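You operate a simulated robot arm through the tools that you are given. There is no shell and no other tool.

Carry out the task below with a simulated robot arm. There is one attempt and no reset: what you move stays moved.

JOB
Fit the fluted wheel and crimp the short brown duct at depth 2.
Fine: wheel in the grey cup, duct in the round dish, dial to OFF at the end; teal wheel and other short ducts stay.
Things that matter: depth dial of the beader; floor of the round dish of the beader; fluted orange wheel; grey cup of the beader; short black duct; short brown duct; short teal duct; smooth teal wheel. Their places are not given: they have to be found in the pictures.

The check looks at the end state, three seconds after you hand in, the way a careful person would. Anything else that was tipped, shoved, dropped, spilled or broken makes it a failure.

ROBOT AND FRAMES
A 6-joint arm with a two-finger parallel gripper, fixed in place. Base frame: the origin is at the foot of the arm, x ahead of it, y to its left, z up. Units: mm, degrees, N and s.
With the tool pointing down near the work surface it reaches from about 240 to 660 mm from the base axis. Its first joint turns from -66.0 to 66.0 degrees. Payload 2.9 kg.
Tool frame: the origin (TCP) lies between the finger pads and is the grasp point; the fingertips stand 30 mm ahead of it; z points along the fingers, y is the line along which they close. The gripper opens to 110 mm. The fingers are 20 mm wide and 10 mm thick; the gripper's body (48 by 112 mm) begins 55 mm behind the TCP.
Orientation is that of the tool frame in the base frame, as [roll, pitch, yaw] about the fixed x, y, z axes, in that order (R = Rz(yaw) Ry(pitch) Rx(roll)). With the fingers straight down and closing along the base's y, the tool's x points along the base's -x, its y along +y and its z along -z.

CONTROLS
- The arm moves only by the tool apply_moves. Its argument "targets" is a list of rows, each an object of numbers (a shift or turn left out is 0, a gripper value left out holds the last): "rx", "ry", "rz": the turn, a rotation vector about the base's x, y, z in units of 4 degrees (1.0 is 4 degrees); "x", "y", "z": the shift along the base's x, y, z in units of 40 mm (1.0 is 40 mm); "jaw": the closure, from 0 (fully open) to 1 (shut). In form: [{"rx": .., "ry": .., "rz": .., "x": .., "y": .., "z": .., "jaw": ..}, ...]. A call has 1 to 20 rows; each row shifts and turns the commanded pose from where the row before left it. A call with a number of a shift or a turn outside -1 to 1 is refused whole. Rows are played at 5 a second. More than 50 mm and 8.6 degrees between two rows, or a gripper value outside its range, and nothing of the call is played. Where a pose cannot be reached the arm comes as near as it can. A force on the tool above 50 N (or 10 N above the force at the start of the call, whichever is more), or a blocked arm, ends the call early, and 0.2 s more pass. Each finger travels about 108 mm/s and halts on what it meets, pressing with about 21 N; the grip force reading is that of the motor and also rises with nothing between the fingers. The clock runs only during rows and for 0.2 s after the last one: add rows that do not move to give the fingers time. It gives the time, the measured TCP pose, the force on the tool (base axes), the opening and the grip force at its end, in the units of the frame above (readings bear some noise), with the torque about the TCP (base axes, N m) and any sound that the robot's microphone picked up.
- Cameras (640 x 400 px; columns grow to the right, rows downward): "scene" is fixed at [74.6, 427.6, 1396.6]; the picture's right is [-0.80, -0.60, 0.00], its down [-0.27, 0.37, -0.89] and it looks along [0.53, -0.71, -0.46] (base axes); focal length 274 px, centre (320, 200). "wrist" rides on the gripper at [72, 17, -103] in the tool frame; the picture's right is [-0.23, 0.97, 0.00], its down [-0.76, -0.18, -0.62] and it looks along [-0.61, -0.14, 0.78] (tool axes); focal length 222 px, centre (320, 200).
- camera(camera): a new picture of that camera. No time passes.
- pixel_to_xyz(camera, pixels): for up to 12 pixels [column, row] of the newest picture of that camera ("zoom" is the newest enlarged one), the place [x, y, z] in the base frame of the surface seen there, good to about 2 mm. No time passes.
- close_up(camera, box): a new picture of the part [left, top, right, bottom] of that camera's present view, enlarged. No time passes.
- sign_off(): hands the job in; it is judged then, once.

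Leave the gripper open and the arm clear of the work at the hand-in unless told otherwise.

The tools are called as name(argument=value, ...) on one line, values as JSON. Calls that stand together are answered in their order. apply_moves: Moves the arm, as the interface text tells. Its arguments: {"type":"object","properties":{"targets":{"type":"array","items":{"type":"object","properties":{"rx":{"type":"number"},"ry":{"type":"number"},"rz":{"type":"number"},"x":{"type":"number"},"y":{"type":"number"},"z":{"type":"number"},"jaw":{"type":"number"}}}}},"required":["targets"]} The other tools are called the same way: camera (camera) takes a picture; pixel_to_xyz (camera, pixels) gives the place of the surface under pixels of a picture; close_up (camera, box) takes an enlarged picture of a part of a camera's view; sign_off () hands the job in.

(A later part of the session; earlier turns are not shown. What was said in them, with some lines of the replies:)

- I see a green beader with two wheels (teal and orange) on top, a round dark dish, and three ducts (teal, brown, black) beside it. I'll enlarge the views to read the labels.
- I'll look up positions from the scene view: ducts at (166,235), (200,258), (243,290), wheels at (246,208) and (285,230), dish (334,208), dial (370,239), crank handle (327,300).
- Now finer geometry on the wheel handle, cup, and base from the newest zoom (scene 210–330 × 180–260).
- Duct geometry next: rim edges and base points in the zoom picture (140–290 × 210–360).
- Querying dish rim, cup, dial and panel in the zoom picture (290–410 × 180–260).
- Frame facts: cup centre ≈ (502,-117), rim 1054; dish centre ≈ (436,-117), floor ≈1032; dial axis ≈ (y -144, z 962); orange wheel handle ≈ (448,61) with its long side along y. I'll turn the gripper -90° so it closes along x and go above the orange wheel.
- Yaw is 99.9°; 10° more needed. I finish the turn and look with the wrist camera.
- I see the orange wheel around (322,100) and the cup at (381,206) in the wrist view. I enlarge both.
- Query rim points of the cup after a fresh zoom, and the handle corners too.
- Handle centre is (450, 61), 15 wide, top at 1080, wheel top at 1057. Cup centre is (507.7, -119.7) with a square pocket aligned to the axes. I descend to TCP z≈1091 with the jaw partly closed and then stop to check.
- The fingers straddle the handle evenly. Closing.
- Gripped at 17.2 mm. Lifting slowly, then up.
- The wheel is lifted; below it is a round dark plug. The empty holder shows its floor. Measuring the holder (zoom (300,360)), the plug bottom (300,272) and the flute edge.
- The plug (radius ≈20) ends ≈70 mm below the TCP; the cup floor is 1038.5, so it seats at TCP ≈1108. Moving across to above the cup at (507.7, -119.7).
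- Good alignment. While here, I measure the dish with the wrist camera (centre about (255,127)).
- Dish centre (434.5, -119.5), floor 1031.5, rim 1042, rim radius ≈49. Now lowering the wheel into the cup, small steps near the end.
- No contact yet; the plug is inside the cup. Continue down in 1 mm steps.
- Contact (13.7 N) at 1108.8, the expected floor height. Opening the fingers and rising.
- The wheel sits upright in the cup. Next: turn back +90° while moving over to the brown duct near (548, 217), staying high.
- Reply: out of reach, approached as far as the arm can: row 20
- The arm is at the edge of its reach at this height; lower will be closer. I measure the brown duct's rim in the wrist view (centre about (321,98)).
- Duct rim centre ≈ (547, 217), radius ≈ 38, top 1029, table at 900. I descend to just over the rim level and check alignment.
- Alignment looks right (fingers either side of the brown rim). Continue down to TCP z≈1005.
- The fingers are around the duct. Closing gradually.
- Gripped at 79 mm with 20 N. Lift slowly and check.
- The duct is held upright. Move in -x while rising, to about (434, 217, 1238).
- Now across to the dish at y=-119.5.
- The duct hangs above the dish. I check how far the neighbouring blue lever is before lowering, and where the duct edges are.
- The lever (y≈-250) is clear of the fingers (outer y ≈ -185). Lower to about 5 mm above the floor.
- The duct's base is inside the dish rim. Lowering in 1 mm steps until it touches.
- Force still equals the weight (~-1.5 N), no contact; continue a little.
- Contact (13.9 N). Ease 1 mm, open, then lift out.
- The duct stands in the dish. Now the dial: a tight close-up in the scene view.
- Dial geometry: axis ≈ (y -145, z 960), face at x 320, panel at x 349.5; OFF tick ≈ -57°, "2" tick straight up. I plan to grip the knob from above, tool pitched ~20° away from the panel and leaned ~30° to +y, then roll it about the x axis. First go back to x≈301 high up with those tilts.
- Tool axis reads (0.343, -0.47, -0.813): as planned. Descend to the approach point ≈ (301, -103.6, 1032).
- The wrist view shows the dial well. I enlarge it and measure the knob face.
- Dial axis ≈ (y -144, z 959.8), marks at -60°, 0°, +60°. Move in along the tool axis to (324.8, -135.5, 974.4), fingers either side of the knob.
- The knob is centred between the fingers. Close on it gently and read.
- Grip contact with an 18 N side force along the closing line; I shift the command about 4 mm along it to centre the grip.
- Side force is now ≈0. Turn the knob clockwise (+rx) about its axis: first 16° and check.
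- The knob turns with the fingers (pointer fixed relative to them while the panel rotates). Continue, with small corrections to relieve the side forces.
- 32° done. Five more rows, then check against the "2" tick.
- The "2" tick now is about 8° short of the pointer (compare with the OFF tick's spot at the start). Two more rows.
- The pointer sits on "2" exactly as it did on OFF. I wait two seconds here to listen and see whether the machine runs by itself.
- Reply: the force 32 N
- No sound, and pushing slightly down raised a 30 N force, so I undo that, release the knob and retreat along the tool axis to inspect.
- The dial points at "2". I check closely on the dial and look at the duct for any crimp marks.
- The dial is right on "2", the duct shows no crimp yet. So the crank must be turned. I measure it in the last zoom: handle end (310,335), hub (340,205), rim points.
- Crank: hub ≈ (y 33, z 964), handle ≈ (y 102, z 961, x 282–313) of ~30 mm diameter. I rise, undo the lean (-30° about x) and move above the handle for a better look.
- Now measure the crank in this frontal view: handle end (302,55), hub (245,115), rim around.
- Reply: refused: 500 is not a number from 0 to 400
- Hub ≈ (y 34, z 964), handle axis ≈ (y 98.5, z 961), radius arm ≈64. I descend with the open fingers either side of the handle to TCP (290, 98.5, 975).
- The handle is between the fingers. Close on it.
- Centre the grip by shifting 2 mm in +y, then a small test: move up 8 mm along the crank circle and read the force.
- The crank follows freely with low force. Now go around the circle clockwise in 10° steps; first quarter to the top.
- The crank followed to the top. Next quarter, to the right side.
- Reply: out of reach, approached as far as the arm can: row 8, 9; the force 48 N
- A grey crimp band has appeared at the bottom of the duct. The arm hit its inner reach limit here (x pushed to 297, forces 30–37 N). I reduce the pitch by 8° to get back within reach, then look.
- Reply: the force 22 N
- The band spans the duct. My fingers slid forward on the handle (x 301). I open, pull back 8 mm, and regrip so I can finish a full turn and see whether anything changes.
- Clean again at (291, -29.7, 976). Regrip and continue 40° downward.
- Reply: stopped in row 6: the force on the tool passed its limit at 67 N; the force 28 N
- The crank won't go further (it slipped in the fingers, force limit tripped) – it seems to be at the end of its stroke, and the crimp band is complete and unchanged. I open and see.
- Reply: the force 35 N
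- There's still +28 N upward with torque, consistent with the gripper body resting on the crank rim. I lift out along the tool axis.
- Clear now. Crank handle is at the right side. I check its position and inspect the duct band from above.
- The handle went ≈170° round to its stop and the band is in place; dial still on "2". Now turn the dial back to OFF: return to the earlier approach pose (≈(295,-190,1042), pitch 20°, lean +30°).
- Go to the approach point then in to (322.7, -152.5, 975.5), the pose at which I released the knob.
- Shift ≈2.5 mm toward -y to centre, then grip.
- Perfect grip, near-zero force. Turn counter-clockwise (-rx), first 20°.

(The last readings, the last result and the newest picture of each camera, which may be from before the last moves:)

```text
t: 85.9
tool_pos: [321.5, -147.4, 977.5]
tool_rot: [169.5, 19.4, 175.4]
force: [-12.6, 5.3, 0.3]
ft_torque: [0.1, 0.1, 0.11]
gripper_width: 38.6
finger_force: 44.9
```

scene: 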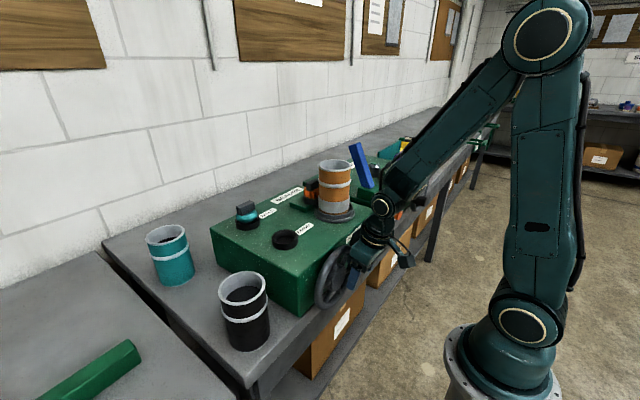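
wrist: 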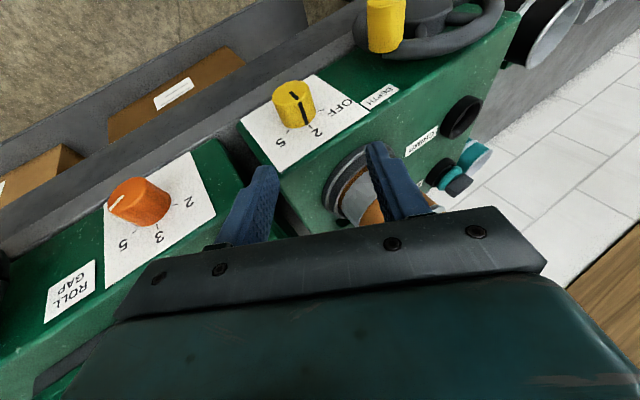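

Forces are low; next 20°, with a slight x relief.

apply_moves(targets=[{"rx": -1, "x": -0.015, "y": 0.032, "z": 0.0041}, {"rx": -1, "x": -0.01, "y": 0.032, "z": 0.0021}, {"rx": -1, "y": 0.0295, "z": 0}, {"rx": -1, "y": 0.0294, "z": -0.0021}, {"rx": -1, "y": 0.0292, "z": -0.0041}, {}])

close_up(camera="wrist", box=[240, 110, 420, 250])

```text
t: 87.3
tool_pos: [322.2, -142.4, 977.0]
tool_rot: [-169.3, 19.8, -177.4]
force: [2.9, 3.7, -21.7]
ft_torque: [0.13, 0.76, 0.19]
gripper_width: 38.9
finger_force: 44.9
```

```text
2.86 times, centred on (330, 180) of wrist
```

zoom: 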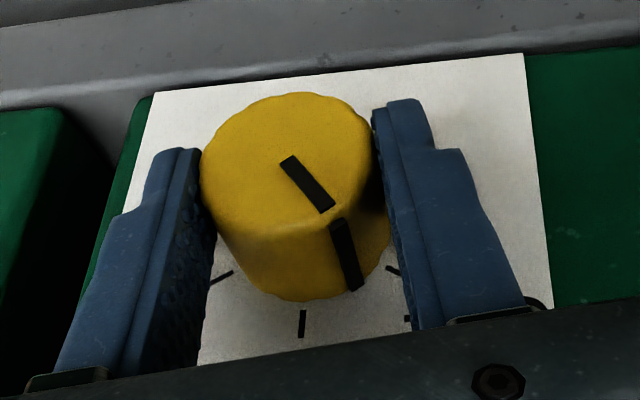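

Last 20°, with z relief of ~1 mm.

apply_moves(targets=[{"rx": -1, "y": 0.0289, "z": -0.02}, {"rx": -1, "y": 0.0284, "z": -0.018}, {"rx": -1, "y": 0.0277, "z": -0.0101}, {"rx": -1, "y": 0.027, "z": -0.012}, {"rx": -1, "y": 0.026, "z": -0.0138}, {}])

close_up(camera="wrist", box=[240, 110, 420, 250])

```text
t: 88.7
tool_pos: [322.3, -135.5, 975.1]
tool_rot: [-148.1, 17.9, -170.5]
force: [-10.8, 13.5, 15.4]
ft_torque: [0.04, 0.93, 0.01]
gripper_width: 39.0
finger_force: 44.7
```

```text
2.86 times, centred on (330, 180) of wrist
```

zoom: 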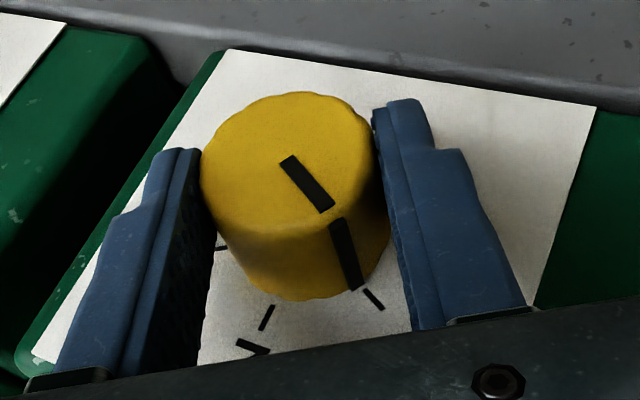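

The pointer is on OFF, as at the start. Relieve, open and retreat along the tool axis.

apply_moves(targets=[{"x": -0.02, "y": 0.01, "z": 0.02}, {}, {"jaw": 0.6}, {"jaw": 0.45}, {}, {"x": -0.1, "y": 0.137, "z": 0.238}, {"x": -0.17, "y": 0.235, "z": 0.407}, {"x": -0.17, "y": 0.235, "z": 0.407}, {"x": -0.16, "y": 0.213, "z": 0.37}, {"z": 0.8}, {"z": 0.8}, {}])

close_up(camera="scene", box=[345, 215, 395, 255])

camera(camera="wrist")

camera(camera="scene")

```text
t: 91.3
tool_pos: [296.1, -103.0, 1095.6]
tool_rot: [-148.2, 17.7, -170.5]
force: [0.7, 0.4, 0.4]
ft_torque: [0.0, -0.01, -0.01]
gripper_width: 60.5
finger_force: 0.1
```

```text
10.00 times, centred on (370, 235) of scene
```

zoom: 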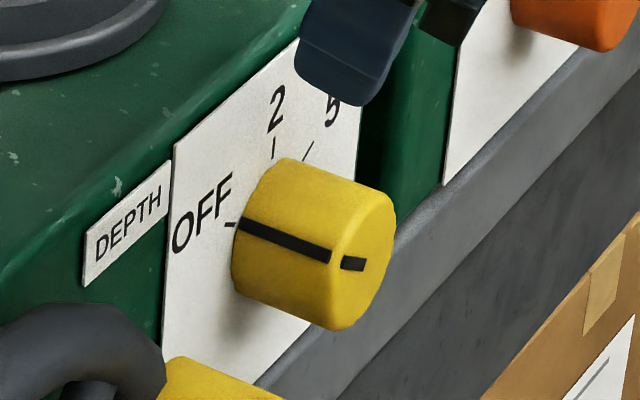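

```text
taken
```

wrist: 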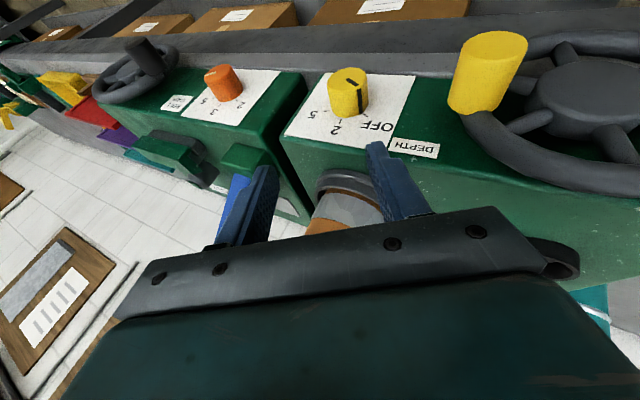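

```text
taken
```

scene: 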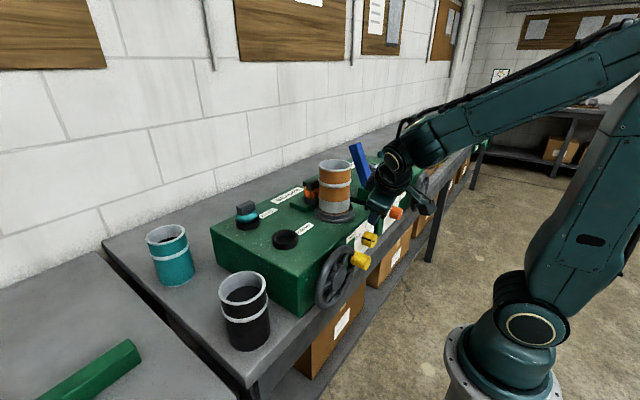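

Dial is on OFF. Now move the arm up and clear, undoing the tilts, and take final pictures.

apply_moves(targets=[{"z": 0.8}, {"z": 0.8}, {"z": 0.8, "rx": 1}, {"z": 0.6, "rx": 1}, {"z": 0.6, "rx": 1, "y": 0.3}, {"rx": 1, "y": 0.4, "z": 0.5}, {"rx": 1, "y": 0.5}, {"rx": 1, "y": 0.5, "z": 0.5}, {"rx": 1, "y": 0.5}, {"rx": 0.45, "y": 0.5}, {"ry": 1, "y": 0.5}, {"ry": 1, "y": 0.5}, {"ry": 1, "y": 0.5}, {"ry": 1, "y": 0.5}, {"ry": 1, "y": 0.3, "jaw": 0}, {"x": 0.5}, {"x": 0.5}, {"x": 0.3}, {}, {}])

camera(camera="scene")

camera(camera="wrist")

close_up(camera="scene", box=[200, 140, 400, 310])

```text
t: 95.5
tool_pos: [352.8, 89.2, 1271.2]
tool_rot: [178.8, 2.8, 179.2]
force: [-0.3, 0.1, 0.4]
ft_torque: [-0.01, -0.01, 0.0]
gripper_width: 109.9
finger_force: 0.1
out of reach, approached as far as the arm can: row 14, 15, 16
```

```text
taken
```

scene: 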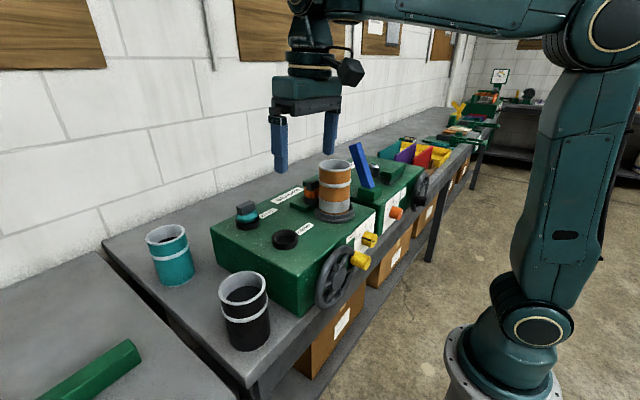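

```text
taken
```

wrist: 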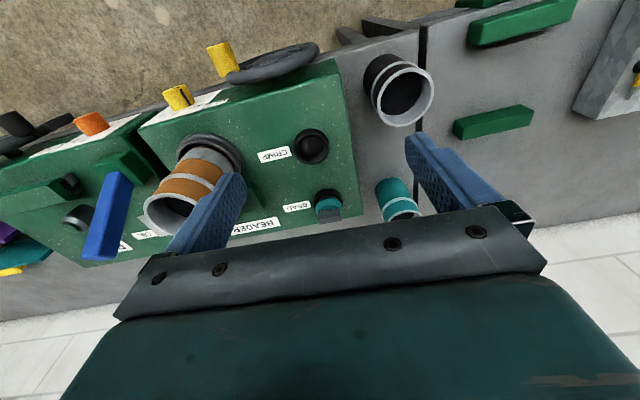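

```text
2.35 times, centred on (300, 225) of scene
```

zoom: 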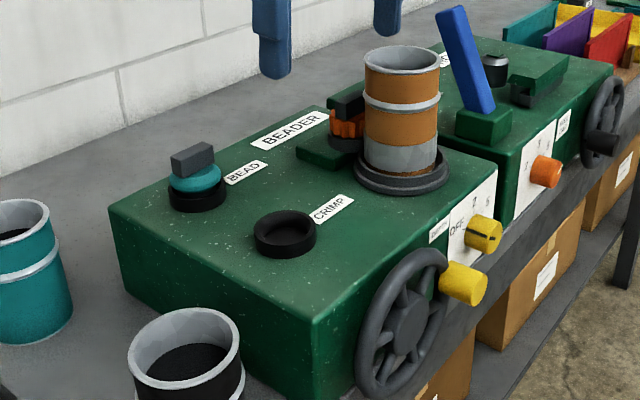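

Final state: the orange wheel is upright in the grey cup. The brown duct stands in the dish with its crimp band, and the dial is on OFF. The teal wheel, teal duct and black duct haven't moved. The arm is up and clear with the gripper open, so I'm handing in.

sign_off()

```text
The job is handed in.
```

I've handed in the job. The brown duct now has a crimp band near its base, made with the fluted wheel fitted and the dial on 2. I have no result from the check yet.

- **Wheel:** the fluted orange wheel sits upright in the grey cup.
- **Duct:** the short brown duct stands in the round dish. I could see the band on the sides facing the cameras, but not on the far side.
- **Dial:** I set it to 2 for the crimp, then turned it back to OFF. The last close-up shows the pointer on the OFF mark.
- **Crank:** nothing happened with the dial alone, so I turned the crank, which the job text doesn't mention. It stopped after about 170 degrees, and the band was already there. I took that as the end of its travel and left it there.
- **Force stop:** trying to turn the crank further tripped the force limit at 67 N. The gripper body had probably come down on the crank's rim. I backed off and saw nothing else moved.
- **Everything else:** the teal wheel and the black and teal ducts look untouched in the final pictures. The arm is clear and the gripper is open.
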